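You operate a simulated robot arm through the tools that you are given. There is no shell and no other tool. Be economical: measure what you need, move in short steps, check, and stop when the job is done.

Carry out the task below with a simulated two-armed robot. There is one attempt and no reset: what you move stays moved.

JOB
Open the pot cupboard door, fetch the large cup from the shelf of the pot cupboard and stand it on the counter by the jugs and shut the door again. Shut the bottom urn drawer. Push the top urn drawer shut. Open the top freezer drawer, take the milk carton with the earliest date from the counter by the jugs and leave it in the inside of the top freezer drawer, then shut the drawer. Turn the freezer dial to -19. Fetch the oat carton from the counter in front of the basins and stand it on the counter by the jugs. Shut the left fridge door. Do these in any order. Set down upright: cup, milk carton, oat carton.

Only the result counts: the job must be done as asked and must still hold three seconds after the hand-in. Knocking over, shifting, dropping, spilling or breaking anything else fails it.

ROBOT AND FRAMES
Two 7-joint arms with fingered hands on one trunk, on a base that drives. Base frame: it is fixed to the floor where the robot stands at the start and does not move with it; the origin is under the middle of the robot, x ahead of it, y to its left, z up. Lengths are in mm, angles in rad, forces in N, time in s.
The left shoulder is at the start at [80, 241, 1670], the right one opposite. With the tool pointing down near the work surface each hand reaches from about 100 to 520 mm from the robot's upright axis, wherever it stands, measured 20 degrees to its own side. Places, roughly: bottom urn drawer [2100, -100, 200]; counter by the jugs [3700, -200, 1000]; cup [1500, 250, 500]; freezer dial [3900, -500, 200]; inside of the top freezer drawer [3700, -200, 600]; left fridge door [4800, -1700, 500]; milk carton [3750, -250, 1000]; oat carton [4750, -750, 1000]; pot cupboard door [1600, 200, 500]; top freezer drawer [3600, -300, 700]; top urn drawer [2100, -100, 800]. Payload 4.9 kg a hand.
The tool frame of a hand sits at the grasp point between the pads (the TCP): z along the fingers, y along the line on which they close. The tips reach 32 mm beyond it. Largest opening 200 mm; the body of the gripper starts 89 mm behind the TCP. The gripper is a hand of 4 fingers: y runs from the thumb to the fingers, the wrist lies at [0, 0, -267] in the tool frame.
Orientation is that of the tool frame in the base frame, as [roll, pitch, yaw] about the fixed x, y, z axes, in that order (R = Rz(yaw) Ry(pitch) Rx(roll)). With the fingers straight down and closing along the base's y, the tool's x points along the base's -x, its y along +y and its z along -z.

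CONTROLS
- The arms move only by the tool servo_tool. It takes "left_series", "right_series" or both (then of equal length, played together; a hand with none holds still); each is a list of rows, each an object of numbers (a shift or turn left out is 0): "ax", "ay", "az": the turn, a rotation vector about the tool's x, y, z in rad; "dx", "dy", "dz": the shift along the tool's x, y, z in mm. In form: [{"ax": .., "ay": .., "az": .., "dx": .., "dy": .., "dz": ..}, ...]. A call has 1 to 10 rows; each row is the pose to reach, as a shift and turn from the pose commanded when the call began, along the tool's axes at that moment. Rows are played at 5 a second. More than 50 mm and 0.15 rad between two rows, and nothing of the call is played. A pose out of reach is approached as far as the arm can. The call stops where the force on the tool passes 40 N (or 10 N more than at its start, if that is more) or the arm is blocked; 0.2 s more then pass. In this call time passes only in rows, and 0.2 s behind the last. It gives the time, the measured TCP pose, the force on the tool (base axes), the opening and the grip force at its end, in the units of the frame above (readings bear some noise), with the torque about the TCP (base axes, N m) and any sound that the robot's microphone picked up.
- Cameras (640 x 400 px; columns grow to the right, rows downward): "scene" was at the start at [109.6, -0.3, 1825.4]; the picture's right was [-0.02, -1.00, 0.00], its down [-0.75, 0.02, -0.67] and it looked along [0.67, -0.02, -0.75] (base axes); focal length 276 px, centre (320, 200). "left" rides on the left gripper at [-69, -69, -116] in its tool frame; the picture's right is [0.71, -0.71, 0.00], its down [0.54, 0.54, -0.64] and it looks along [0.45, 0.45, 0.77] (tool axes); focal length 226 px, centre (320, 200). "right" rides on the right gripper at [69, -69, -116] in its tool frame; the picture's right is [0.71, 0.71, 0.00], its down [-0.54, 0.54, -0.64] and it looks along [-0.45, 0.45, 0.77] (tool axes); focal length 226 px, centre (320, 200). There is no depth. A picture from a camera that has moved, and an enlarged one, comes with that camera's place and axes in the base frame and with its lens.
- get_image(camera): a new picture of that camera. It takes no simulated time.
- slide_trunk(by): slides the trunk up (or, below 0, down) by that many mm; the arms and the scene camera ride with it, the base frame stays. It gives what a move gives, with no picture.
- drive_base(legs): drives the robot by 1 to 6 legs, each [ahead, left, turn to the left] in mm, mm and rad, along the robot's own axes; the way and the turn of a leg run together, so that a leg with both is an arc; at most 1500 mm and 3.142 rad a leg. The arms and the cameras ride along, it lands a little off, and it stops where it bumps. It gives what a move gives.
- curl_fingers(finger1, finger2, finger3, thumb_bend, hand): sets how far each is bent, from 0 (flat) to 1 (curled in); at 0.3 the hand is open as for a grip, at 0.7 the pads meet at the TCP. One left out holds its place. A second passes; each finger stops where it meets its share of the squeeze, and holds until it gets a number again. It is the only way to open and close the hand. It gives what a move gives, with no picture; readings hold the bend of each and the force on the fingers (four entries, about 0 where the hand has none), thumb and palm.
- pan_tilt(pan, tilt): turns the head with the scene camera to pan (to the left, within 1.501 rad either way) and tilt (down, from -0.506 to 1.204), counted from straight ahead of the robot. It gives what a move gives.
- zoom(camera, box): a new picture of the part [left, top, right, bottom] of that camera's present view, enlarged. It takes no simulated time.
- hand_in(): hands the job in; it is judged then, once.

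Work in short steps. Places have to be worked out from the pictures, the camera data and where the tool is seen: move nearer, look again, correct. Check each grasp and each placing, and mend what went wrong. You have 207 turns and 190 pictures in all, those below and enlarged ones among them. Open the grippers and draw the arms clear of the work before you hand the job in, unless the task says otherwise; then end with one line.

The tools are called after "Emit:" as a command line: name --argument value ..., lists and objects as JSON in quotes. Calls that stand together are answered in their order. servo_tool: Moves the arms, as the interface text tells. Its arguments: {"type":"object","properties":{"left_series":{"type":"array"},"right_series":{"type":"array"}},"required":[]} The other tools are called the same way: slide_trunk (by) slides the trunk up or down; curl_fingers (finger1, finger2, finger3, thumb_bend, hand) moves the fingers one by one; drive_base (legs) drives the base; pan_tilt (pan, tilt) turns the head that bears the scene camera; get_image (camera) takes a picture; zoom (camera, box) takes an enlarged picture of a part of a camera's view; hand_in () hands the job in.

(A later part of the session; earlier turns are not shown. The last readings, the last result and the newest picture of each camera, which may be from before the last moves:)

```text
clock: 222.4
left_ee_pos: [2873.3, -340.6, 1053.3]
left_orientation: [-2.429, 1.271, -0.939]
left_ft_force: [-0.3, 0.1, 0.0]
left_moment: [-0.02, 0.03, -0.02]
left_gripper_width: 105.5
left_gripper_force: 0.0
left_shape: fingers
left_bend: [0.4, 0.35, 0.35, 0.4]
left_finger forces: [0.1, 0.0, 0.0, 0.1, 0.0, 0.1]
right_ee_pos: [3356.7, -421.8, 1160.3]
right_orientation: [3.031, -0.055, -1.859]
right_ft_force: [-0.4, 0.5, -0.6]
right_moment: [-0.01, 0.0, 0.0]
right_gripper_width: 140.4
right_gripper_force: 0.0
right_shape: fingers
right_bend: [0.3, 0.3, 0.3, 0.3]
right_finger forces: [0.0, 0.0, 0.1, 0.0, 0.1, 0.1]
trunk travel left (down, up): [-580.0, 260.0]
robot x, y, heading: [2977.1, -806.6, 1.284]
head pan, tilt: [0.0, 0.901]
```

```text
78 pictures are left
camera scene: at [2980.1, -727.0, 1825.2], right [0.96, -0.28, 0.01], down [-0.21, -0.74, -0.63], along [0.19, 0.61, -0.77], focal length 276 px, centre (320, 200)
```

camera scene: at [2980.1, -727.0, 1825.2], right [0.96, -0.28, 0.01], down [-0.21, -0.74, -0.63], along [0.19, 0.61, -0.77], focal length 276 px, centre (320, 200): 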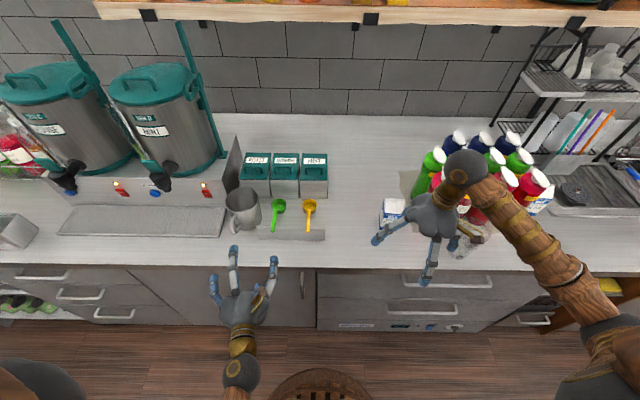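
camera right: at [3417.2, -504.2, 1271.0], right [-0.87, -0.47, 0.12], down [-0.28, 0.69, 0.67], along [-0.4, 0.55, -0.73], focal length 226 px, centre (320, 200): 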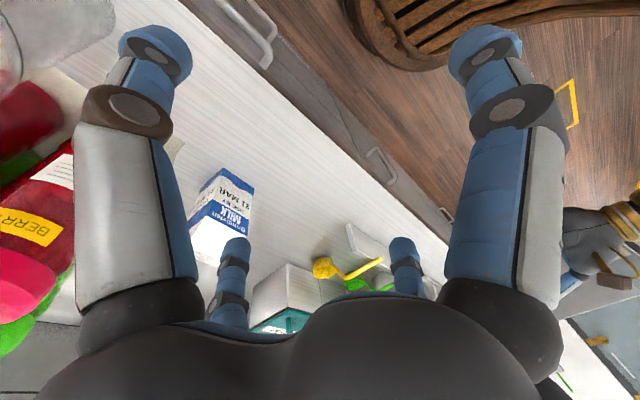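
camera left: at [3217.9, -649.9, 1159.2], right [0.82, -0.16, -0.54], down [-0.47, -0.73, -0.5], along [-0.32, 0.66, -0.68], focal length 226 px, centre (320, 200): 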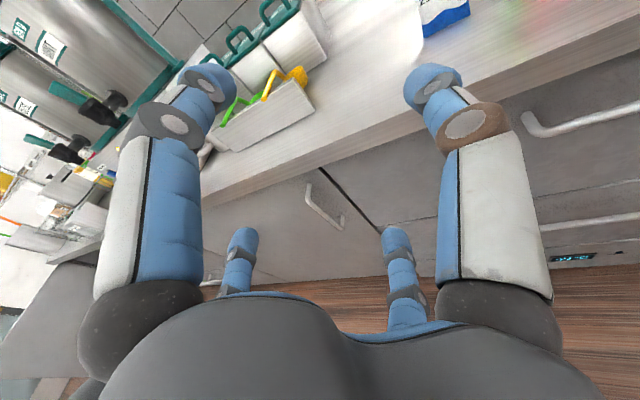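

The carton is at about (3403, −208), aligned with the counter. I drive 70 nearer, pre-shape digits, and extend the right hand over the carton.

Emit:
curl_fingers --hand "right" --finger1 0.38 --finger2 0.38 --finger3 0.38 --thumb_bend 0.38

Emit:
drive_base --legs '[[70, 0, 0]]'

Emit:
servo_tool --right_series '[{"dx": -30, "dy": 4}, {"dx": -60, "dy": 8}, {"dx": -90, "dy": 12}, {"dx": -120, "dy": 16}]'

Emit:
get_image --camera "right"

```text
clock: 223.4
left_ee_pos: [2874.7, -339.7, 1052.6]
left_orientation: [-2.436, 1.268, -0.947]
left_ft_force: [0.1, 0.2, 0.1]
left_moment: [-0.01, -0.01, -0.01]
left_gripper_width: 105.7
left_gripper_force: 0.1
left_shape: fingers
left_bend: [0.4, 0.35, 0.35, 0.4]
left_finger forces: [0.0, 0.0, 0.0, 0.0, 0.0, 0.0]
right_ee_pos: [3357.1, -422.2, 1159.9]
right_orientation: [3.028, -0.055, -1.857]
right_ft_force: [0.3, 0.1, -0.4]
right_moment: [0.0, -0.02, 0.02]
right_gripper_width: 113.1
right_gripper_force: 0.1
right_shape: fingers
right_bend: [0.38, 0.38, 0.38, 0.38]
right_finger forces: [0.0, 0.0, 0.0, 0.0, 0.1, 0.0]
trunk travel left (down, up): [-580.0, 260.0]
robot x, y, heading: [2972.1, -808.5, 1.292]
head pan, tilt: [0.0, 0.901]
```

```text
clock: 224.4
left_ee_pos: [2893.7, -272.9, 1052.3]
left_orientation: [-2.439, 1.27, -0.952]
left_ft_force: [-1.7, -6.4, -1.6]
left_moment: [-0.7, 0.3, -0.13]
left_gripper_width: 105.9
left_gripper_force: 3.4
left_shape: fingers
left_bend: [0.4, 0.35, 0.32, 0.4]
left_finger forces: [0.0, 0.0, 6.7, 0.1, 0.0, 0.0]
right_ee_pos: [3374.4, -355.3, 1161.0]
right_orientation: [3.029, -0.057, -1.859]
right_ft_force: [0.3, 0.2, 1.6]
right_moment: [0.01, 0.02, -0.03]
right_gripper_width: 113.2
right_gripper_force: 0.0
right_shape: fingers
right_bend: [0.38, 0.38, 0.38, 0.38]
right_finger forces: [0.0, 0.1, 0.0, 0.1, 0.0, 0.0]
trunk travel left (down, up): [-580.0, 260.0]
robot x, y, heading: [2997.0, -743.0, 1.29]
head pan, tilt: [0.0, 0.901]
```

```text
clock: 225.4
left_ee_pos: [2894.9, -273.9, 1050.4]
left_orientation: [-2.453, 1.267, -0.966]
left_ft_force: [-3.7, -9.2, 0.9]
left_moment: [-0.98, 0.41, -0.15]
left_gripper_width: 105.6
left_gripper_force: 5.1
left_shape: fingers
left_bend: [0.4, 0.35, 0.32, 0.4]
left_finger forces: [0.0, 0.0, 9.4, 0.0, 0.0, 0.0]
right_ee_pos: [3407.6, -332.3, 1136.4]
right_orientation: [3.027, -0.056, -1.858]
right_ft_force: [0.3, -1.0, 2.6]
right_moment: [0.05, 0.01, -0.03]
right_gripper_width: 113.0
right_gripper_force: 0.1
right_shape: fingers
right_bend: [0.38, 0.38, 0.38, 0.38]
right_finger forces: [0.1, 0.0, 1.1, 0.0, 0.1, 0.0]
right hand out of reach, approached as far as the arm can: row 1, 2, 3, 4
trunk travel left (down, up): [-580.0, 260.0]
robot x, y, heading: [2997.2, -743.8, 1.291]
head pan, tilt: [0.0, 0.901]
```

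```text
77 pictures are left
camera right: at [3468.8, -413.6, 1247.0], right [-0.87, -0.47, 0.12], down [-0.28, 0.69, 0.67], along [-0.4, 0.55, -0.73], focal length 226 px, centre (320, 200)
```

right: 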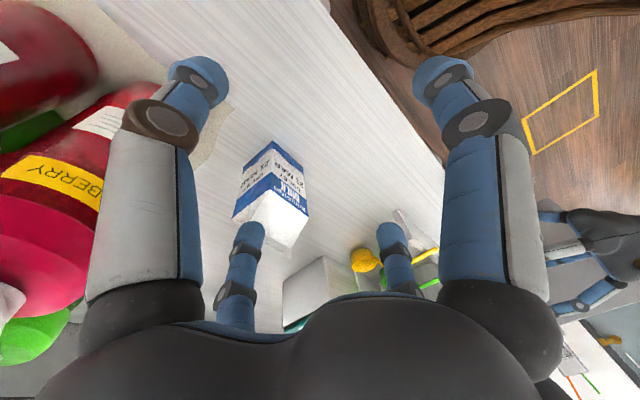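

Tool-down reach is orientation-limited; a higher shoulder will help. I raise the trunk 255, lower the right hand correspondingly and extend again.

Emit:
slide_trunk --by 255

Emit:
servo_tool --right_series '[{"dz": 40}, {"dz": 80}, {"dz": 120}, {"dz": 160}, {"dz": 200}, {"dz": 232}, {"dz": 232, "dx": -30}, {"dz": 232, "dx": -60}, {"dz": 232, "dx": -90}, {"dz": 232, "dx": -120}]'

Emit:
get_image --camera "right"

```text
clock: 228.1
left_ee_pos: [2902.6, -261.5, 1302.7]
left_orientation: [-2.496, 1.262, -1.005]
left_ft_force: [0.3, -0.3, 0.5]
left_moment: [-0.01, 0.01, 0.02]
left_gripper_width: 105.4
left_gripper_force: 0.1
left_shape: fingers
left_bend: [0.4, 0.35, 0.35, 0.4]
left_finger forces: [0.0, 0.0, 0.0, 0.0, 0.0, 0.0]
right_ee_pos: [3417.6, -319.5, 1382.7]
right_orientation: [3.021, -0.071, -1.856]
right_ft_force: [-0.1, 0.2, 0.1]
right_moment: [-0.01, -0.01, -0.03]
right_gripper_width: 112.6
right_gripper_force: 0.0
right_shape: fingers
right_bend: [0.38, 0.38, 0.38, 0.38]
right_finger forces: [0.0, 0.0, 0.0, 0.1, 0.0, 0.0]
trunk travel left (down, up): [-835.0, 5.0]
robot x, y, heading: [2998.0, -740.1, 1.294]
head pan, tilt: [0.0, 0.901]
```

```text
clock: 230.3
left_ee_pos: [2901.4, -260.6, 1300.4]
left_orientation: [-2.496, 1.265, -1.003]
left_ft_force: [-0.3, 0.6, -0.7]
left_moment: [-0.01, -0.06, 0.03]
left_gripper_width: 105.7
left_gripper_force: 0.0
left_shape: fingers
left_bend: [0.4, 0.35, 0.35, 0.4]
left_finger forces: [0.0, 0.0, 0.0, 0.0, 0.0, 0.0]
right_ee_pos: [3403.1, -284.3, 1146.1]
right_orientation: [3.022, -0.07, -1.857]
right_ft_force: [0.3, -0.9, -0.4]
right_moment: [0.03, -0.01, 0.0]
right_gripper_width: 112.9
right_gripper_force: 0.0
right_shape: fingers
right_bend: [0.38, 0.38, 0.38, 0.38]
right_finger forces: [0.1, 0.1, 0.0, 0.1, 0.1, 0.0]
right hand out of reach, approached as far as the arm can: row 8, 9, 10
trunk travel left (down, up): [-835.0, 5.0]
robot x, y, heading: [2995.2, -738.9, 1.29]
head pan, tilt: [0.0, 0.901]
```

```text
76 pictures are left
camera right: at [3464.4, -365.2, 1256.2], right [-0.87, -0.47, 0.13], down [-0.28, 0.7, 0.66], along [-0.41, 0.54, -0.74], focal length 226 px, centre (320, 200)
```

right: 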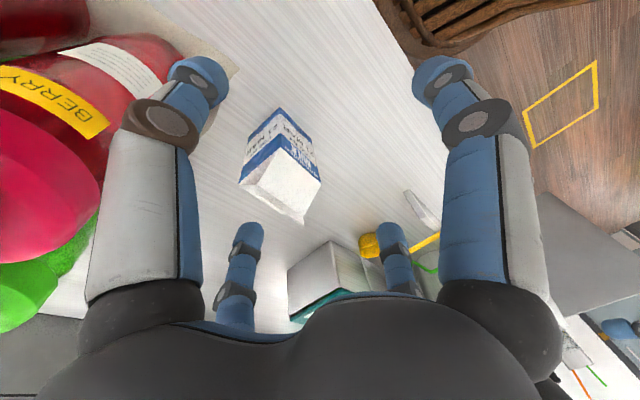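

Nearly there; 73 mm forward and 21 left remain. I drive the base that amount.

Emit:
drive_base --legs '[[72, 22, 0]]'

Emit:
get_image --camera "right"

Emit:
get_image --camera "scene"

```text
clock: 231.3
left_ee_pos: [2902.9, -184.1, 1300.7]
left_orientation: [-2.501, 1.262, -1.008]
left_ft_force: [0.1, 0.6, -0.9]
left_moment: [0.02, -0.02, -0.02]
left_gripper_width: 105.6
left_gripper_force: 0.0
left_shape: fingers
left_bend: [0.4, 0.35, 0.35, 0.4]
left_finger forces: [0.0, 0.1, 0.1, 0.0, 0.0, 0.0]
right_ee_pos: [3401.4, -207.9, 1145.6]
right_orientation: [3.023, -0.075, -1.858]
right_ft_force: [-0.5, 0.5, 0.3]
right_moment: [0.03, 0.0, 0.0]
right_gripper_width: 112.6
right_gripper_force: 0.0
right_shape: fingers
right_bend: [0.38, 0.38, 0.38, 0.38]
right_finger forces: [0.0, 0.0, 0.0, 0.1, 0.1, 0.0]
trunk travel left (down, up): [-835.0, 5.0]
robot x, y, heading: [2995.8, -668.2, 1.289]
head pan, tilt: [0.0, 0.901]
```

```text
75 pictures are left
camera right: at [3464.5, -288.9, 1256.0], right [-0.87, -0.47, 0.14], down [-0.27, 0.7, 0.66], along [-0.41, 0.54, -0.74], focal length 226 px, centre (320, 200)
```

right: 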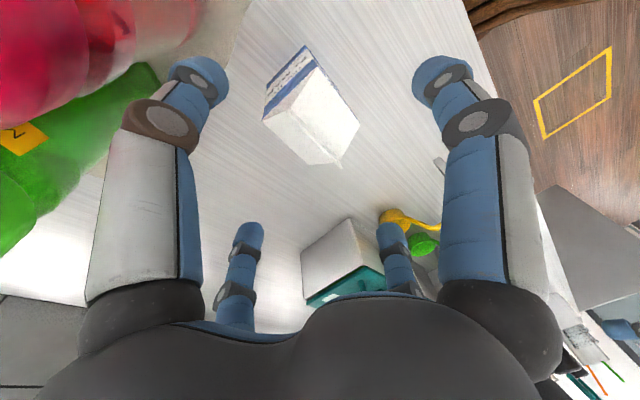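

```text
74 pictures are left
camera scene: at [3018.0, -558.0, 2078.9], right [0.96, -0.28, 0.0], down [-0.22, -0.75, -0.62], along [0.18, 0.59, -0.78], focal length 276 px, centre (320, 200)
```

scene: 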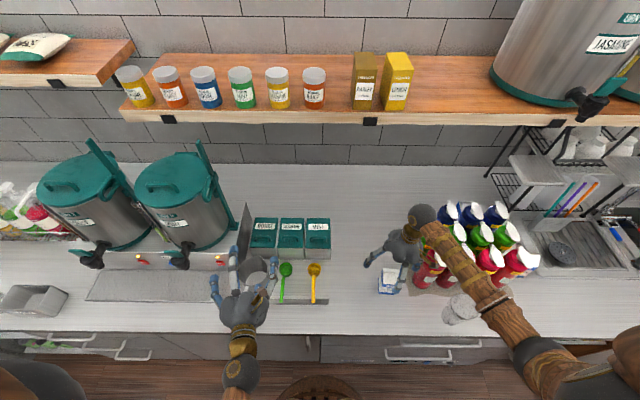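

The carton roof centre appears at about (3411, −232). I correct by 20 back and 16 right, narrow digits to 0.43, and descend 60 first.

Emit:
curl_fingers --hand "right" --finger1 0.43 --finger2 0.43 --finger3 0.43 --thumb_bend 0.43

Emit:
servo_tool --right_series '[{"dx": 10, "dy": -8}, {"dx": 20, "dy": -16}, {"dx": 20, "dy": -16, "dz": 20}, {"dx": 20, "dy": -16, "dz": 40}]'

Emit:
get_image --camera "right"

```text
clock: 232.3
left_ee_pos: [2902.4, -183.4, 1300.8]
left_orientation: [-2.5, 1.265, -1.008]
left_ft_force: [0.3, -0.3, 0.3]
left_moment: [0.04, 0.02, -0.01]
left_gripper_width: 105.5
left_gripper_force: 0.0
left_shape: fingers
left_bend: [0.4, 0.35, 0.35, 0.4]
left_finger forces: [0.1, 0.1, 0.1, 0.1, 0.1, 0.0]
right_ee_pos: [3401.6, -208.1, 1145.9]
right_orientation: [3.024, -0.073, -1.86]
right_ft_force: [-0.2, -0.1, 0.7]
right_moment: [0.04, 0.01, 0.02]
right_gripper_width: 95.0
right_gripper_force: 0.0
right_shape: fingers
right_bend: [0.43, 0.43, 0.43, 0.43]
right_finger forces: [0.1, 0.1, 0.0, 0.1, 0.0, 0.0]
trunk travel left (down, up): [-835.0, 5.0]
robot x, y, heading: [2993.5, -669.2, 1.287]
head pan, tilt: [0.0, 0.901]
```

```text
clock: 233.3
left_ee_pos: [2902.0, -183.0, 1300.6]
left_orientation: [-2.499, 1.263, -1.005]
left_ft_force: [-0.2, -0.1, 0.1]
left_moment: [-0.01, 0.01, -0.01]
left_gripper_width: 105.4
left_gripper_force: 0.0
left_shape: fingers
left_bend: [0.4, 0.35, 0.35, 0.4]
left_finger forces: [0.1, 0.0, 0.0, 0.0, 0.0, 0.1]
right_ee_pos: [3405.1, -232.5, 1103.6]
right_orientation: [3.021, -0.073, -1.856]
right_ft_force: [0.1, 0.0, -0.1]
right_moment: [0.01, 0.02, -0.01]
right_gripper_width: 94.9
right_gripper_force: 0.1
right_shape: fingers
right_bend: [0.43, 0.43, 0.43, 0.43]
right_finger forces: [0.0, 0.0, 0.0, 0.0, 0.0, 0.0]
trunk travel left (down, up): [-835.0, 5.0]
robot x, y, heading: [2991.5, -666.0, 1.289]
head pan, tilt: [0.0, 0.901]
```

```text
73 pictures are left
camera right: at [3467.7, -314.1, 1215.3], right [-0.87, -0.47, 0.14], down [-0.27, 0.7, 0.66], along [-0.41, 0.54, -0.74], focal length 226 px, centre (320, 200)
```

right: 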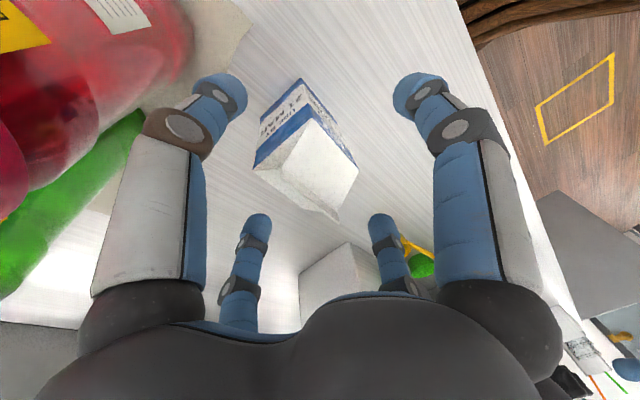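

Well centred (10 mm correction). I descend the remaining ~85 mm.

Emit:
servo_tool --right_series '[{"dx": -6, "dy": -7, "dz": 10}, {"dx": -6, "dy": -7, "dz": 28}, {"dx": -6, "dy": -7, "dz": 46}, {"dx": -6, "dy": -7, "dz": 64}, {"dx": -6, "dy": -7, "dz": 80}]'

Emit:
get_image --camera "right"

```text
clock: 234.5
left_ee_pos: [2901.3, -184.8, 1300.4]
left_orientation: [-2.498, 1.263, -1.006]
left_ft_force: [0.7, 0.5, -0.6]
left_moment: [0.03, 0.01, 0.02]
left_gripper_width: 105.5
left_gripper_force: 0.1
left_shape: fingers
left_bend: [0.4, 0.35, 0.35, 0.4]
left_finger forces: [0.0, 0.0, 0.0, 0.1, 0.1, 0.1]
right_ee_pos: [3404.4, -232.6, 1024.9]
right_orientation: [3.024, -0.073, -1.858]
right_ft_force: [-0.2, 0.3, 0.0]
right_moment: [0.02, 0.04, -0.02]
right_gripper_width: 95.1
right_gripper_force: 0.2
right_shape: fingers
right_bend: [0.43, 0.43, 0.43, 0.43]
right_finger forces: [0.0, 0.0, 0.0, 0.0, 0.1, 0.0]
trunk travel left (down, up): [-835.0, 5.0]
robot x, y, heading: [2994.0, -667.1, 1.288]
head pan, tilt: [0.0, 0.901]
```

```text
72 pictures are left
camera right: at [3466.7, -312.9, 1135.7], right [-0.87, -0.47, 0.14], down [-0.28, 0.7, 0.66], along [-0.41, 0.54, -0.74], focal length 226 px, centre (320, 200)
```

right: 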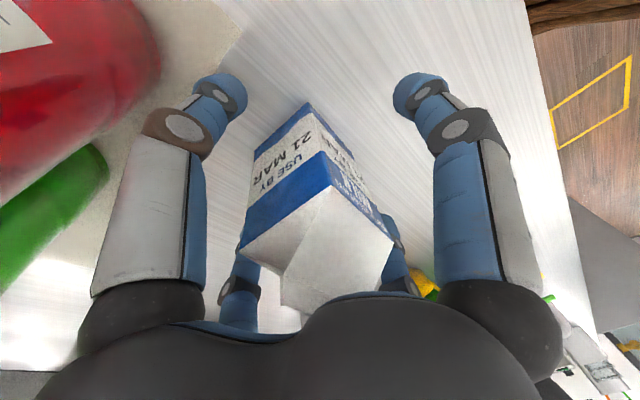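

The carton sits between all four digits. I close the hand.

Emit:
curl_fingers --hand "right" --finger1 0.7 --finger2 0.7 --finger3 0.7 --thumb_bend 0.7

Emit:
servo_tool --right_series '[{"dz": -15}, {"dz": -40}, {"dz": -75}, {"dz": -110}, {"dz": -140}]'

Emit:
get_image --camera "right"

```text
clock: 235.5
left_ee_pos: [2901.9, -183.4, 1301.0]
left_orientation: [-2.5, 1.263, -1.008]
left_ft_force: [0.6, 0.8, 0.1]
left_moment: [0.03, -0.01, 0.0]
left_gripper_width: 105.6
left_gripper_force: 0.0
left_shape: fingers
left_bend: [0.4, 0.35, 0.35, 0.4]
left_finger forces: [0.1, 0.0, 0.0, 0.0, 0.1, 0.1]
right_ee_pos: [3404.9, -231.6, 1025.3]
right_orientation: [3.024, -0.073, -1.858]
right_ft_force: [1.1, -0.6, 0.0]
right_moment: [-0.02, -0.05, -0.03]
right_gripper_width: 36.9
right_gripper_force: 20.2
right_shape: fingers
right_bend: [0.61, 0.57, 0.56, 0.61]
right_finger forces: [6.3, 8.9, 7.2, 0.0, 17.2, 0.1]
trunk travel left (down, up): [-835.0, 5.0]
robot x, y, heading: [2995.9, -666.8, 1.285]
head pan, tilt: [0.0, 0.901]
```

```text
clock: 236.7
left_ee_pos: [2902.5, -184.6, 1300.7]
left_orientation: [-2.497, 1.264, -1.004]
left_ft_force: [0.3, -0.2, 0.0]
left_moment: [0.03, -0.03, 0.03]
left_gripper_width: 105.5
left_gripper_force: 0.1
left_shape: fingers
left_bend: [0.4, 0.35, 0.35, 0.4]
left_finger forces: [0.0, 0.0, 0.1, 0.1, 0.1, 0.1]
right_ee_pos: [3421.9, -228.6, 1162.9]
right_orientation: [3.023, -0.074, -1.859]
right_ft_force: [0.4, 0.5, -4.8]
right_moment: [-0.02, -0.05, 0.04]
right_gripper_width: 36.8
right_gripper_force: 19.1
right_shape: fingers
right_bend: [0.61, 0.57, 0.56, 0.62]
right_finger forces: [6.3, 9.4, 6.7, 0.0, 16.1, 0.1]
trunk travel left (down, up): [-835.0, 5.0]
robot x, y, heading: [2995.1, -670.4, 1.289]
head pan, tilt: [0.0, 0.901]
```

```text
71 pictures are left
camera right: at [3484.5, -308.9, 1273.7], right [-0.87, -0.47, 0.14], down [-0.27, 0.7, 0.66], along [-0.41, 0.54, -0.74], focal length 226 px, centre (320, 200)
```

right: 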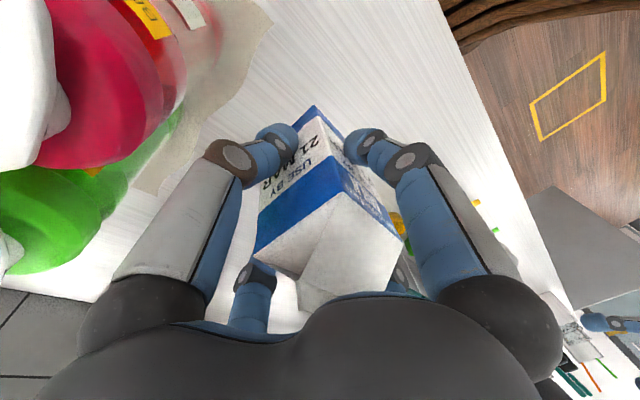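

Milk is gripped (4.8 N weight). I back away 290, then slide right to bring the left hand in front of the drawer handle.

Emit:
drive_base --legs '[[-290, 0, 0], [0, -630, 0]]'

Emit:
slide_trunk --by -200

Emit:
servo_tool --right_series '[{"dz": -40}, {"dz": -80}, {"dz": -120}, {"dz": -160}, {"dz": -200}]'

Emit:
get_image --camera "scene"

```text
clock: 241.8
left_ee_pos: [3415.7, -637.1, 1300.4]
left_orientation: [-2.495, 1.264, -0.998]
left_ft_force: [0.1, 0.9, 0.0]
left_moment: [-0.02, 0.0, 0.0]
left_gripper_width: 105.6
left_gripper_force: 0.1
left_shape: fingers
left_bend: [0.4, 0.35, 0.35, 0.4]
left_finger forces: [0.1, 0.0, 0.0, 0.1, 0.1, 0.0]
right_ee_pos: [3936.6, -677.0, 1163.0]
right_orientation: [3.022, -0.075, -1.853]
right_ft_force: [0.6, 0.4, -5.0]
right_moment: [-0.05, -0.04, 0.03]
right_gripper_width: 36.7
right_gripper_force: 19.1
right_shape: fingers
right_bend: [0.61, 0.57, 0.56, 0.62]
right_finger forces: [6.4, 9.4, 6.7, 0.0, 16.1, 0.0]
trunk travel left (down, up): [-835.0, 5.0]
robot x, y, heading: [3512.4, -1117.8, 1.298]
head pan, tilt: [0.0, 0.901]
```

```text
clock: 244.0
left_ee_pos: [3406.9, -651.1, 1101.7]
left_orientation: [-2.465, 1.264, -0.97]
left_ft_force: [0.0, -0.1, -0.4]
left_moment: [0.04, 0.03, 0.0]
left_gripper_width: 105.5
left_gripper_force: 0.1
left_shape: fingers
left_bend: [0.4, 0.35, 0.35, 0.4]
left_finger forces: [0.0, 0.0, 0.0, 0.0, 0.0, 0.0]
right_ee_pos: [3929.6, -686.8, 972.2]
right_orientation: [3.029, -0.059, -1.856]
right_ft_force: [-0.8, 0.8, -4.1]
right_moment: [0.01, -0.01, 0.01]
right_gripper_width: 36.5
right_gripper_force: 19.8
right_shape: fingers
right_bend: [0.61, 0.57, 0.56, 0.62]
right_finger forces: [6.4, 9.5, 6.7, 0.0, 15.9, 0.1]
trunk travel left (down, up): [-635.0, 205.0]
robot x, y, heading: [3510.0, -1117.8, 1.295]
head pan, tilt: [0.0, 0.901]
```

```text
clock: 245.2
left_ee_pos: [3408.1, -650.8, 1105.1]
left_orientation: [-2.454, 1.266, -0.961]
left_ft_force: [-0.1, -0.4, 0.5]
left_moment: [0.02, -0.01, 0.01]
left_gripper_width: 105.5
left_gripper_force: 0.0
left_shape: fingers
left_bend: [0.4, 0.35, 0.35, 0.4]
left_finger forces: [0.0, 0.1, 0.0, 0.0, 0.0, 0.0]
right_ee_pos: [3956.2, -690.4, 1170.8]
right_orientation: [3.027, -0.06, -1.853]
right_ft_force: [-0.4, 0.9, -5.2]
right_moment: [-0.05, 0.0, 0.0]
right_gripper_width: 36.4
right_gripper_force: 19.3
right_shape: fingers
right_bend: [0.61, 0.57, 0.56, 0.62]
right_finger forces: [6.4, 9.5, 6.8, 0.0, 15.7, 0.1]
right hand out of reach, approached as far as the arm can: row 5
trunk travel left (down, up): [-635.0, 205.0]
robot x, y, heading: [3510.7, -1114.3, 1.292]
head pan, tilt: [0.0, 0.901]
```

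```text
70 pictures are left
camera scene: at [3517.1, -1031.7, 1879.7], right [0.96, -0.27, 0.01], down [-0.21, -0.75, -0.63], along [0.18, 0.61, -0.78], focal length 276 px, centre (320, 200)
```

scene: 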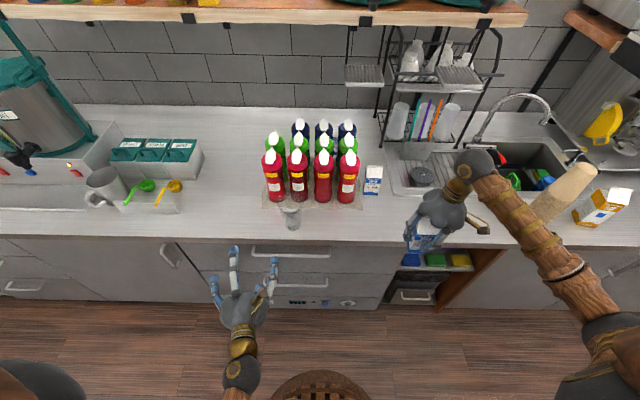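

I bring the right hand (carton) closer to the body, then lower the trunk so the left hand is at handle height.

Emit:
servo_tool --right_series '[{"dx": 25, "dy": 15, "dz": -10}, {"dx": 50, "dy": 30, "dz": -20}, {"dx": 75, "dy": 45, "dz": -35}, {"dx": 100, "dy": 60, "dz": -50}, {"dx": 120, "dy": 70, "dz": -70}, {"dx": 130, "dy": 75, "dz": -95}]'

Emit:
slide_trunk --by -240

Emit:
get_image --camera "left"

Emit:
get_image --camera "scene"

```text
clock: 246.6
left_ee_pos: [3407.0, -650.1, 1105.3]
left_orientation: [-2.45, 1.267, -0.956]
left_ft_force: [0.3, 0.4, -0.7]
left_moment: [0.0, 0.03, 0.02]
left_gripper_width: 105.4
left_gripper_force: 0.1
left_shape: fingers
left_bend: [0.4, 0.35, 0.35, 0.4]
left_finger forces: [0.1, 0.0, 0.1, 0.0, 0.0, 0.0]
right_ee_pos: [3863.0, -794.0, 1284.0]
right_orientation: [3.029, -0.059, -1.853]
right_ft_force: [-0.1, -0.6, -4.5]
right_moment: [-0.04, -0.03, -0.02]
right_gripper_width: 36.1
right_gripper_force: 19.3
right_shape: fingers
right_bend: [0.61, 0.57, 0.56, 0.62]
right_finger forces: [6.4, 9.7, 6.7, 0.0, 15.6, 0.0]
trunk travel left (down, up): [-635.0, 205.0]
robot x, y, heading: [3509.3, -1113.5, 1.295]
head pan, tilt: [0.0, 0.901]
```

```text
clock: 249.1
left_ee_pos: [3411.8, -650.2, 861.0]
left_orientation: [-2.463, 1.256, -0.975]
left_ft_force: [0.9, -0.3, -0.3]
left_moment: [0.03, 0.02, 0.08]
left_gripper_width: 105.2
left_gripper_force: 0.0
left_shape: fingers
left_bend: [0.4, 0.35, 0.35, 0.4]
left_finger forces: [0.0, 0.0, 0.0, 0.0, 0.1, 0.0]
right_ee_pos: [3863.9, -789.6, 1041.6]
right_orientation: [3.031, -0.058, -1.854]
right_ft_force: [0.0, 0.0, -5.6]
right_moment: [-0.05, -0.04, 0.0]
right_gripper_width: 35.9
right_gripper_force: 18.6
right_shape: fingers
right_bend: [0.61, 0.57, 0.56, 0.62]
right_finger forces: [6.2, 9.8, 6.8, 0.1, 15.5, 0.0]
trunk travel left (down, up): [-395.0, 445.0]
robot x, y, heading: [3511.4, -1118.1, 1.298]
head pan, tilt: [0.0, 0.901]
```

```text
69 pictures are left
camera left: at [3454.0, -749.2, 964.7], right [0.81, -0.22, -0.54], down [-0.5, -0.73, -0.47], along [-0.29, 0.65, -0.7], focal length 226 px, centre (320, 200)
```

left: 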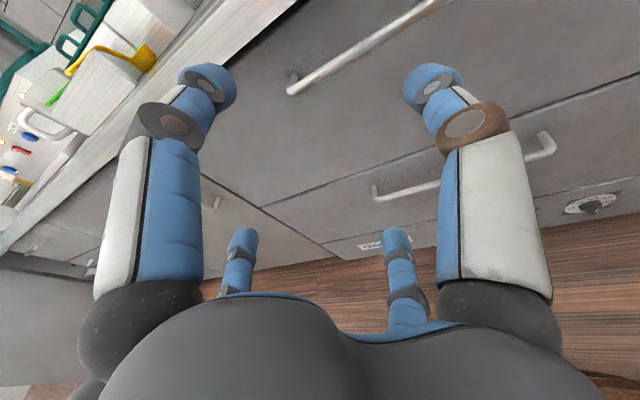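

```text
68 pictures are left
camera scene: at [3516.8, -1027.7, 1638.2], right [0.96, -0.27, 0.01], down [-0.2, -0.75, -0.63], along [0.18, 0.6, -0.78], focal length 276 px, centre (320, 200)
```

scene: 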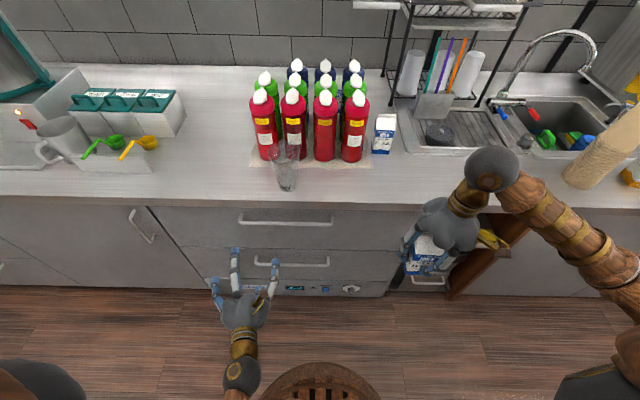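

The handle bar runs horizontally at z≈845, so I roll the left hand to the X posture (two digits above, two below), open it, shift right 40 and drive 140 nearer.

Emit:
servo_tool --left_series '[{"az": -0.12, "dx": 3}, {"az": -0.24, "dx": 6}, {"az": -0.36, "dx": 9}, {"az": -0.48, "dx": 12}, {"az": -0.6, "dx": 15}]'

Emit:
drive_base --legs '[[0, -40, 0], [140, 0, -0.012]]'

Emit:
get_image --camera "left"

```text
clock: 250.3
left_ee_pos: [3406.6, -658.2, 846.6]
left_orientation: [-1.9, 0.75, -0.35]
left_ft_force: [0.7, -0.4, 0.5]
left_moment: [-0.06, 0.02, 0.03]
left_gripper_width: 105.1
left_gripper_force: 0.0
left_shape: fingers
left_bend: [0.4, 0.35, 0.35, 0.4]
left_finger forces: [0.1, 0.0, 0.0, 0.1, 0.1, 0.0]
right_ee_pos: [3856.1, -791.0, 1045.9]
right_orientation: [3.035, -0.055, -1.853]
right_ft_force: [-0.3, 0.6, -6.1]
right_moment: [-0.04, -0.04, 0.01]
right_gripper_width: 35.9
right_gripper_force: 18.6
right_shape: fingers
right_bend: [0.61, 0.57, 0.56, 0.62]
right_finger forces: [6.3, 9.7, 6.6, 0.1, 15.4, 0.2]
trunk travel left (down, up): [-395.0, 445.0]
robot x, y, heading: [3509.8, -1117.0, 1.292]
head pan, tilt: [0.0, 0.901]
```

```text
clock: 252.1
left_ee_pos: [3487.0, -535.3, 845.1]
left_orientation: [-1.904, 0.752, -0.365]
left_ft_force: [0.5, -0.3, 0.5]
left_moment: [0.04, 0.01, -0.01]
left_gripper_width: 105.4
left_gripper_force: 0.0
left_shape: fingers
left_bend: [0.4, 0.35, 0.35, 0.4]
left_finger forces: [0.0, 0.0, 0.1, 0.1, 0.0, 0.1]
right_ee_pos: [3938.2, -672.6, 1045.5]
right_orientation: [3.037, -0.055, -1.864]
right_ft_force: [0.0, -0.4, -4.6]
right_moment: [0.01, -0.01, 0.0]
right_gripper_width: 36.2
right_gripper_force: 19.4
right_shape: fingers
right_bend: [0.61, 0.57, 0.56, 0.62]
right_finger forces: [6.3, 9.7, 6.8, 0.1, 15.6, 0.0]
trunk travel left (down, up): [-395.0, 445.0]
robot x, y, heading: [3585.4, -990.6, 1.28]
head pan, tilt: [0.0, 0.901]
```

```text
67 pictures are left
camera left: at [3473.1, -623.6, 965.7], right [0.99, -0.13, 0.0], down [-0.1, -0.8, -0.59], along [0.08, 0.58, -0.81], focal length 226 px, centre (320, 200)
```

left: 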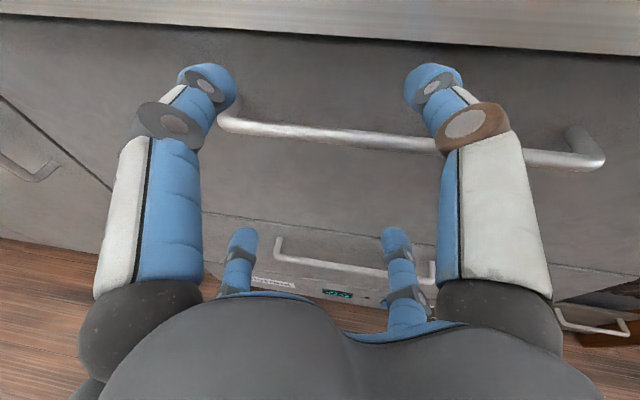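

X posture is right. The bar is ~65 mm ahead at the same height. I advance horizontally and close.

Emit:
servo_tool --left_series '[{"dx": 6, "dy": 1, "dz": 20}, {"dx": 11, "dy": 3, "dz": 40}, {"dx": 15, "dy": 3, "dz": 52}, {"dx": 18, "dy": 4, "dz": 63}]'

Emit:
curl_fingers --hand "left" --finger1 0.75 --finger2 0.75 --finger3 0.75 --thumb_bend 0.75

Emit:
get_image --camera "left"

```text
clock: 252.7
left_ee_pos: [3564.4, -544.6, 812.8]
left_orientation: [-1.965, 0.766, -0.64]
left_ft_force: [-0.2, 0.9, 0.4]
left_moment: [-0.02, -0.01, 0.05]
left_gripper_width: 105.1
left_gripper_force: 0.0
left_shape: fingers
left_bend: [0.4, 0.35, 0.35, 0.4]
left_finger forces: [0.1, 0.1, 0.1, 0.0, 0.0, 0.0]
right_ee_pos: [3945.4, -660.0, 1039.1]
right_orientation: [3.035, -0.069, -1.868]
right_ft_force: [0.8, 0.6, -5.8]
right_moment: [-0.08, 0.01, 0.0]
right_gripper_width: 36.0
right_gripper_force: 20.0
right_shape: fingers
right_bend: [0.61, 0.57, 0.56, 0.62]
right_finger forces: [6.3, 9.6, 6.9, 0.1, 15.6, 0.1]
trunk travel left (down, up): [-395.0, 445.0]
robot x, y, heading: [3590.7, -993.7, 1.284]
head pan, tilt: [0.0, 0.901]
stopped in row 3 (left hand): the arm was blocked; the commanded pose is now the measured one
```

```text
clock: 253.7
left_ee_pos: [3563.0, -543.6, 813.5]
left_orientation: [-1.956, 0.769, -0.634]
left_ft_force: [-0.3, 0.1, -0.8]
left_moment: [0.02, 0.0, 0.0]
left_gripper_width: 0.0
left_gripper_force: 0.1
left_shape: fingers
left_bend: [0.73, 0.68, 0.68, 0.72]
left_finger forces: [0.0, 0.1, 0.0, 0.0, 0.0, 0.0]
right_ee_pos: [3943.4, -661.6, 1039.4]
right_orientation: [3.036, -0.067, -1.866]
right_ft_force: [-0.2, -0.1, -5.9]
right_moment: [-0.02, -0.06, -0.02]
right_gripper_width: 36.0
right_gripper_force: 19.2
right_shape: fingers
right_bend: [0.61, 0.57, 0.56, 0.62]
right_finger forces: [6.4, 9.6, 6.9, 0.0, 15.6, 0.0]
trunk travel left (down, up): [-395.0, 445.0]
robot x, y, heading: [3588.7, -993.3, 1.278]
head pan, tilt: [0.0, 0.901]
```

```text
66 pictures are left
camera left: at [3535.0, -623.8, 937.0], right [0.93, -0.36, -0.02], down [-0.3, -0.77, -0.56], along [0.19, 0.53, -0.83], focal length 226 px, centre (320, 200)
```

left: 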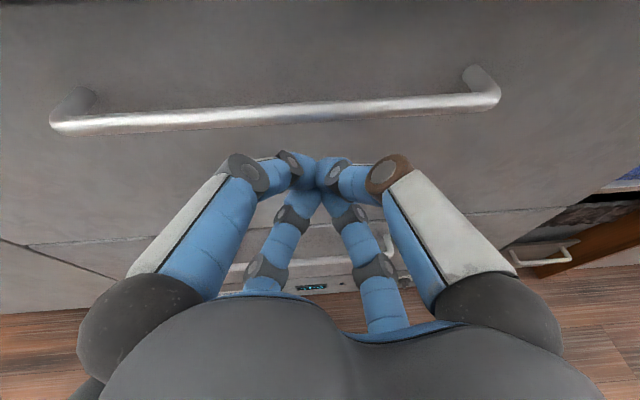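

The arm jumped again, so I'll use base and trunk for motion instead. I open the hand, raise the trunk 32, drive 50 ahead, and look.

Emit:
curl_fingers --hand "left" --finger1 0.4 --finger2 0.4 --finger3 0.4 --thumb_bend 0.4

Emit:
slide_trunk --by 30

Emit:
drive_base --legs '[[52, 0, 0]]'

Emit:
get_image --camera "left"

```text
clock: 254.7
left_ee_pos: [3563.7, -542.8, 813.5]
left_orientation: [-1.956, 0.768, -0.63]
left_ft_force: [-0.2, -0.1, -0.4]
left_moment: [0.01, -0.03, 0.01]
left_gripper_width: 105.5
left_gripper_force: 0.2
left_shape: fingers
left_bend: [0.4, 0.4, 0.4, 0.4]
left_finger forces: [0.1, 0.0, 0.1, 0.0, 0.0, 0.0]
right_ee_pos: [3943.5, -662.8, 1040.6]
right_orientation: [3.037, -0.068, -1.867]
right_ft_force: [-0.9, -0.2, -4.8]
right_moment: [-0.06, -0.07, -0.01]
right_gripper_width: 36.0
right_gripper_force: 19.1
right_shape: fingers
right_bend: [0.61, 0.57, 0.56, 0.62]
right_finger forces: [6.5, 9.6, 6.8, 0.0, 15.6, 0.1]
trunk travel left (down, up): [-395.0, 445.0]
robot x, y, heading: [3590.2, -997.7, 1.286]
head pan, tilt: [0.0, 0.901]
```

```text
clock: 255.5
left_ee_pos: [3563.8, -538.9, 842.9]
left_orientation: [-1.955, 0.768, -0.631]
left_ft_force: [2.4, -0.7, -0.1]
left_moment: [0.02, 0.08, 0.26]
left_gripper_width: 104.8
left_gripper_force: 0.1
left_shape: fingers
left_bend: [0.4, 0.4, 0.4, 0.4]
left_finger forces: [0.0, 0.1, 0.0, 0.0, 0.1, 0.1]
right_ee_pos: [3943.2, -660.5, 1068.0]
right_orientation: [3.035, -0.072, -1.865]
right_ft_force: [0.9, 1.2, -5.4]
right_moment: [-0.02, -0.01, -0.01]
right_gripper_width: 35.8
right_gripper_force: 18.9
right_shape: fingers
right_bend: [0.61, 0.57, 0.56, 0.62]
right_finger forces: [6.3, 9.6, 6.9, 0.0, 15.5, 0.0]
trunk travel left (down, up): [-425.0, 415.0]
robot x, y, heading: [3588.4, -994.7, 1.281]
head pan, tilt: [0.0, 0.901]
```

```text
clock: 256.5
left_ee_pos: [3574.2, -500.4, 840.3]
left_orientation: [-1.973, 0.774, -0.641]
left_ft_force: [-2.1, -6.6, -2.5]
left_moment: [0.18, -0.18, 0.48]
left_gripper_width: 105.9
left_gripper_force: 3.5
left_shape: fingers
left_bend: [0.41, 0.4, 0.4, 0.4]
left_finger forces: [7.1, 0.0, 0.1, 0.1, 0.0, 0.0]
right_ee_pos: [3960.5, -618.2, 1069.1]
right_orientation: [3.031, -0.073, -1.864]
right_ft_force: [1.2, 0.0, -3.7]
right_moment: [-0.03, -0.01, 0.01]
right_gripper_width: 36.2
right_gripper_force: 19.6
right_shape: fingers
right_bend: [0.61, 0.57, 0.56, 0.62]
right_finger forces: [6.5, 9.8, 7.0, 0.0, 15.6, 0.1]
trunk travel left (down, up): [-425.0, 415.0]
robot x, y, heading: [3603.5, -951.5, 1.283]
head pan, tilt: [0.0, 0.901]
stopped in leg 1: the force on the tool passed its limit at 187 N (the readings are from after the stop); the commanded pose is now the measured one
```

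```text
65 pictures are left
camera left: at [3546.9, -580.6, 964.8], right [0.94, -0.35, -0.03], down [-0.31, -0.77, -0.56], along [0.17, 0.53, -0.83], focal length 226 px, centre (320, 200)
```

left: 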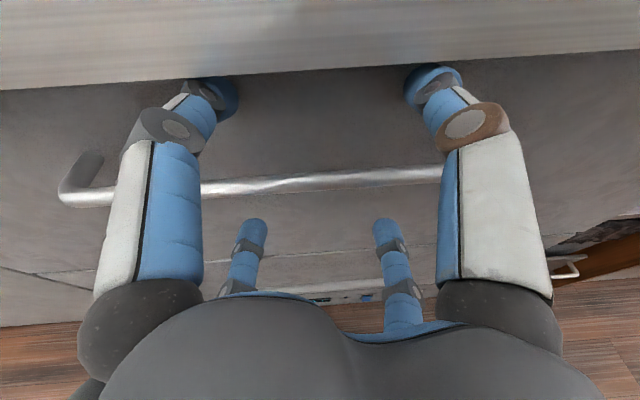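

The upper digits touched the counter edge; the bar is practically at the TCP. I close the hand on it.

Emit:
curl_fingers --hand "left" --finger1 0.78 --finger2 0.78 --finger3 0.78 --thumb_bend 0.78

Emit:
drive_base --legs '[[-60, 0, 0]]'

Emit:
get_image --camera "left"

```text
clock: 257.5
left_ee_pos: [3575.4, -499.6, 841.6]
left_orientation: [-1.968, 0.771, -0.64]
left_ft_force: [9.4, 6.7, 12.7]
left_moment: [0.1, -0.29, -0.03]
left_gripper_width: 4.6
left_gripper_force: 22.0
left_shape: fingers
left_bend: [0.68, 0.68, 0.68, 0.66]
left_finger forces: [6.5, 8.5, 8.8, 0.0, 19.9, 0.0]
right_ee_pos: [3960.0, -617.7, 1068.5]
right_orientation: [3.033, -0.072, -1.866]
right_ft_force: [0.5, 0.7, -4.9]
right_moment: [-0.01, 0.0, -0.05]
right_gripper_width: 36.1
right_gripper_force: 19.2
right_shape: fingers
right_bend: [0.61, 0.57, 0.56, 0.62]
right_finger forces: [6.5, 9.7, 6.9, 0.0, 15.5, 0.0]
trunk travel left (down, up): [-425.0, 415.0]
robot x, y, heading: [3600.2, -954.2, 1.285]
head pan, tilt: [0.0, 0.901]
```

```text
clock: 258.4
left_ee_pos: [3555.3, -557.5, 838.1]
left_orientation: [-1.972, 0.771, -0.639]
left_ft_force: [0.3, -0.4, -0.4]
left_moment: [-0.01, -0.02, -0.02]
left_gripper_width: 0.1
left_gripper_force: 0.0
left_shape: fingers
left_bend: [0.72, 0.68, 0.71, 0.73]
left_finger forces: [0.0, 0.0, 0.0, 0.0, 0.0, 0.0]
right_ee_pos: [3940.3, -676.4, 1069.5]
right_orientation: [3.033, -0.072, -1.867]
right_ft_force: [1.1, 0.5, -5.4]
right_moment: [-0.04, -0.03, 0.01]
right_gripper_width: 36.1
right_gripper_force: 19.0
right_shape: fingers
right_bend: [0.61, 0.57, 0.56, 0.62]
right_finger forces: [6.5, 9.7, 6.8, 0.0, 15.5, 0.0]
trunk travel left (down, up): [-425.0, 415.0]
robot x, y, heading: [3583.3, -1008.6, 1.281]
head pan, tilt: [0.0, 0.901]
```

```text
64 pictures are left
camera left: at [3529.4, -639.0, 962.7], right [0.94, -0.35, -0.03], down [-0.31, -0.77, -0.55], along [0.18, 0.53, -0.83], focal length 226 px, centre (320, 200)
```

left: 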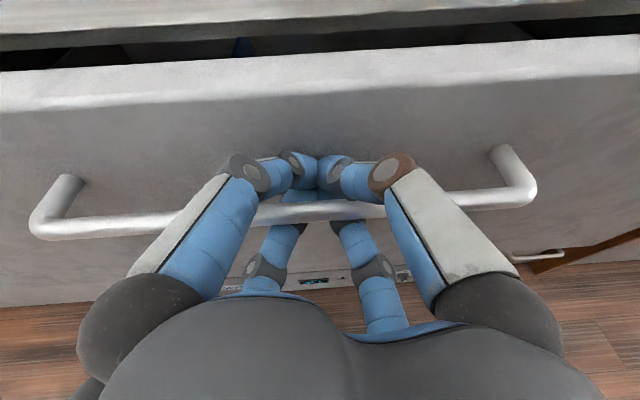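

The drawer is coming. I keep pulling back another 220.

Emit:
drive_base --legs '[[-220, 0, 0]]'

Emit:
get_image --camera "scene"

```text
clock: 260.1
left_ee_pos: [3493.8, -768.0, 837.5]
left_orientation: [-1.976, 0.772, -0.641]
left_ft_force: [-0.6, 0.2, -0.2]
left_moment: [0.01, -0.04, 0.02]
left_gripper_width: 0.0
left_gripper_force: 0.1
left_shape: fingers
left_bend: [0.72, 0.68, 0.71, 0.73]
left_finger forces: [0.0, 0.0, 0.1, 0.0, 0.1, 0.0]
right_ee_pos: [3879.7, -883.7, 1068.6]
right_orientation: [3.032, -0.071, -1.862]
right_ft_force: [-0.2, 0.1, -5.0]
right_moment: [0.0, -0.05, -0.02]
right_gripper_width: 36.0
right_gripper_force: 18.6
right_shape: fingers
right_bend: [0.61, 0.57, 0.56, 0.62]
right_finger forces: [6.5, 9.7, 6.9, 0.1, 15.3, 0.0]
trunk travel left (down, up): [-425.0, 415.0]
robot x, y, heading: [3524.2, -1221.2, 1.285]
head pan, tilt: [0.0, 0.901]
```

```text
63 pictures are left
camera scene: at [3531.6, -1112.9, 1668.7], right [0.96, -0.28, 0.01], down [-0.21, -0.75, -0.62], along [0.19, 0.59, -0.78], focal length 276 px, centre (320, 200)
```

scene: 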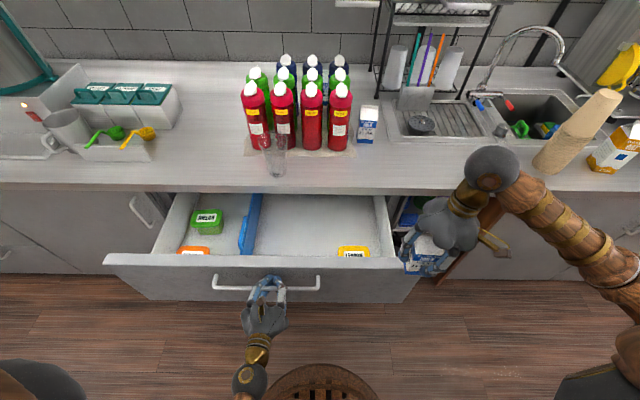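

The drawer is open ~280 mm with a free zone in its right part. I release the handle, back off a little, and raise the trunk so the left hand clears the drawer.

Emit:
curl_fingers --hand "left" --finger1 0.35 --finger2 0.35 --finger3 0.35 --thumb_bend 0.35

Emit:
drive_base --legs '[[-65, 0, 0]]'

Emit:
slide_trunk --by 230

Emit:
get_image --camera "scene"

```text
clock: 261.1
left_ee_pos: [3492.3, -768.8, 837.1]
left_orientation: [-1.976, 0.776, -0.64]
left_ft_force: [-0.3, -1.2, 0.7]
left_moment: [-0.04, 0.0, 0.01]
left_gripper_width: 122.8
left_gripper_force: 0.1
left_shape: fingers
left_bend: [0.35, 0.35, 0.35, 0.35]
left_finger forces: [0.1, 0.0, 0.0, 0.0, 0.0, 0.0]
right_ee_pos: [3879.5, -884.9, 1067.6]
right_orientation: [3.031, -0.069, -1.863]
right_ft_force: [0.2, 0.0, -5.1]
right_moment: [-0.06, -0.01, 0.0]
right_gripper_width: 35.9
right_gripper_force: 19.2
right_shape: fingers
right_bend: [0.61, 0.57, 0.56, 0.62]
right_finger forces: [6.6, 9.7, 6.9, 0.1, 15.5, 0.0]
trunk travel left (down, up): [-425.0, 415.0]
robot x, y, heading: [3523.3, -1217.3, 1.285]
head pan, tilt: [0.0, 0.901]
```

```text
clock: 262.1
left_ee_pos: [3481.9, -805.5, 840.0]
left_orientation: [-1.973, 0.787, -0.64]
left_ft_force: [0.9, 0.0, -0.5]
left_moment: [0.02, 0.01, 0.0]
left_gripper_width: 123.0
left_gripper_force: 0.2
left_shape: fingers
left_bend: [0.35, 0.35, 0.35, 0.35]
left_finger forces: [0.0, 0.0, 0.0, 0.0, 0.1, 0.0]
right_ee_pos: [3872.5, -925.7, 1069.1]
right_orientation: [3.027, -0.068, -1.862]
right_ft_force: [0.0, 0.6, -5.7]
right_moment: [-0.08, -0.01, -0.01]
right_gripper_width: 36.1
right_gripper_force: 19.6
right_shape: fingers
right_bend: [0.61, 0.57, 0.56, 0.62]
right_finger forces: [6.4, 9.7, 6.9, 0.0, 15.4, 0.0]
trunk travel left (down, up): [-425.0, 415.0]
robot x, y, heading: [3512.4, -1255.0, 1.284]
head pan, tilt: [0.0, 0.901]
stopped in leg 1: the robot was blocked; the commanded pose is now the measured one
```

```text
clock: 264.6
left_ee_pos: [3481.1, -801.3, 1072.3]
left_orientation: [-1.971, 0.785, -0.635]
left_ft_force: [-0.1, -1.1, 0.3]
left_moment: [-0.03, 0.02, 0.0]
left_gripper_width: 122.9
left_gripper_force: 0.1
left_shape: fingers
left_bend: [0.35, 0.35, 0.35, 0.35]
left_finger forces: [0.1, 0.1, 0.0, 0.0, 0.0, 0.0]
right_ee_pos: [3871.0, -921.9, 1298.6]
right_orientation: [3.029, -0.071, -1.863]
right_ft_force: [0.0, -0.1, -5.7]
right_moment: [-0.05, -0.05, -0.02]
right_gripper_width: 35.9
right_gripper_force: 19.7
right_shape: fingers
right_bend: [0.61, 0.57, 0.56, 0.62]
right_finger forces: [6.6, 9.9, 6.9, 0.1, 15.2, 0.0]
trunk travel left (down, up): [-655.0, 185.0]
robot x, y, heading: [3512.0, -1257.2, 1.282]
head pan, tilt: [0.0, 0.901]
```

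```text
62 pictures are left
camera scene: at [3525.1, -1150.1, 1899.3], right [0.96, -0.28, 0.01], down [-0.21, -0.75, -0.62], along [0.18, 0.6, -0.78], focal length 276 px, centre (320, 200)
```

scene: 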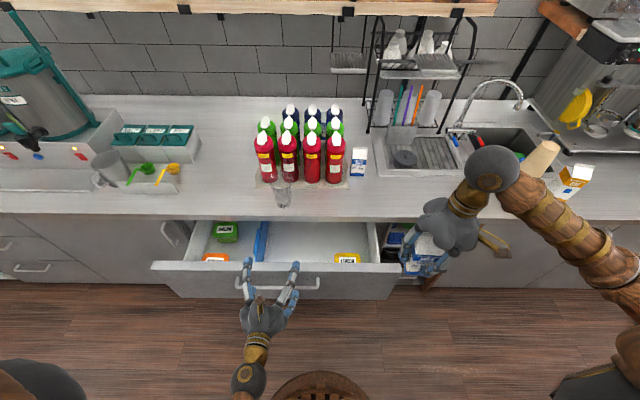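

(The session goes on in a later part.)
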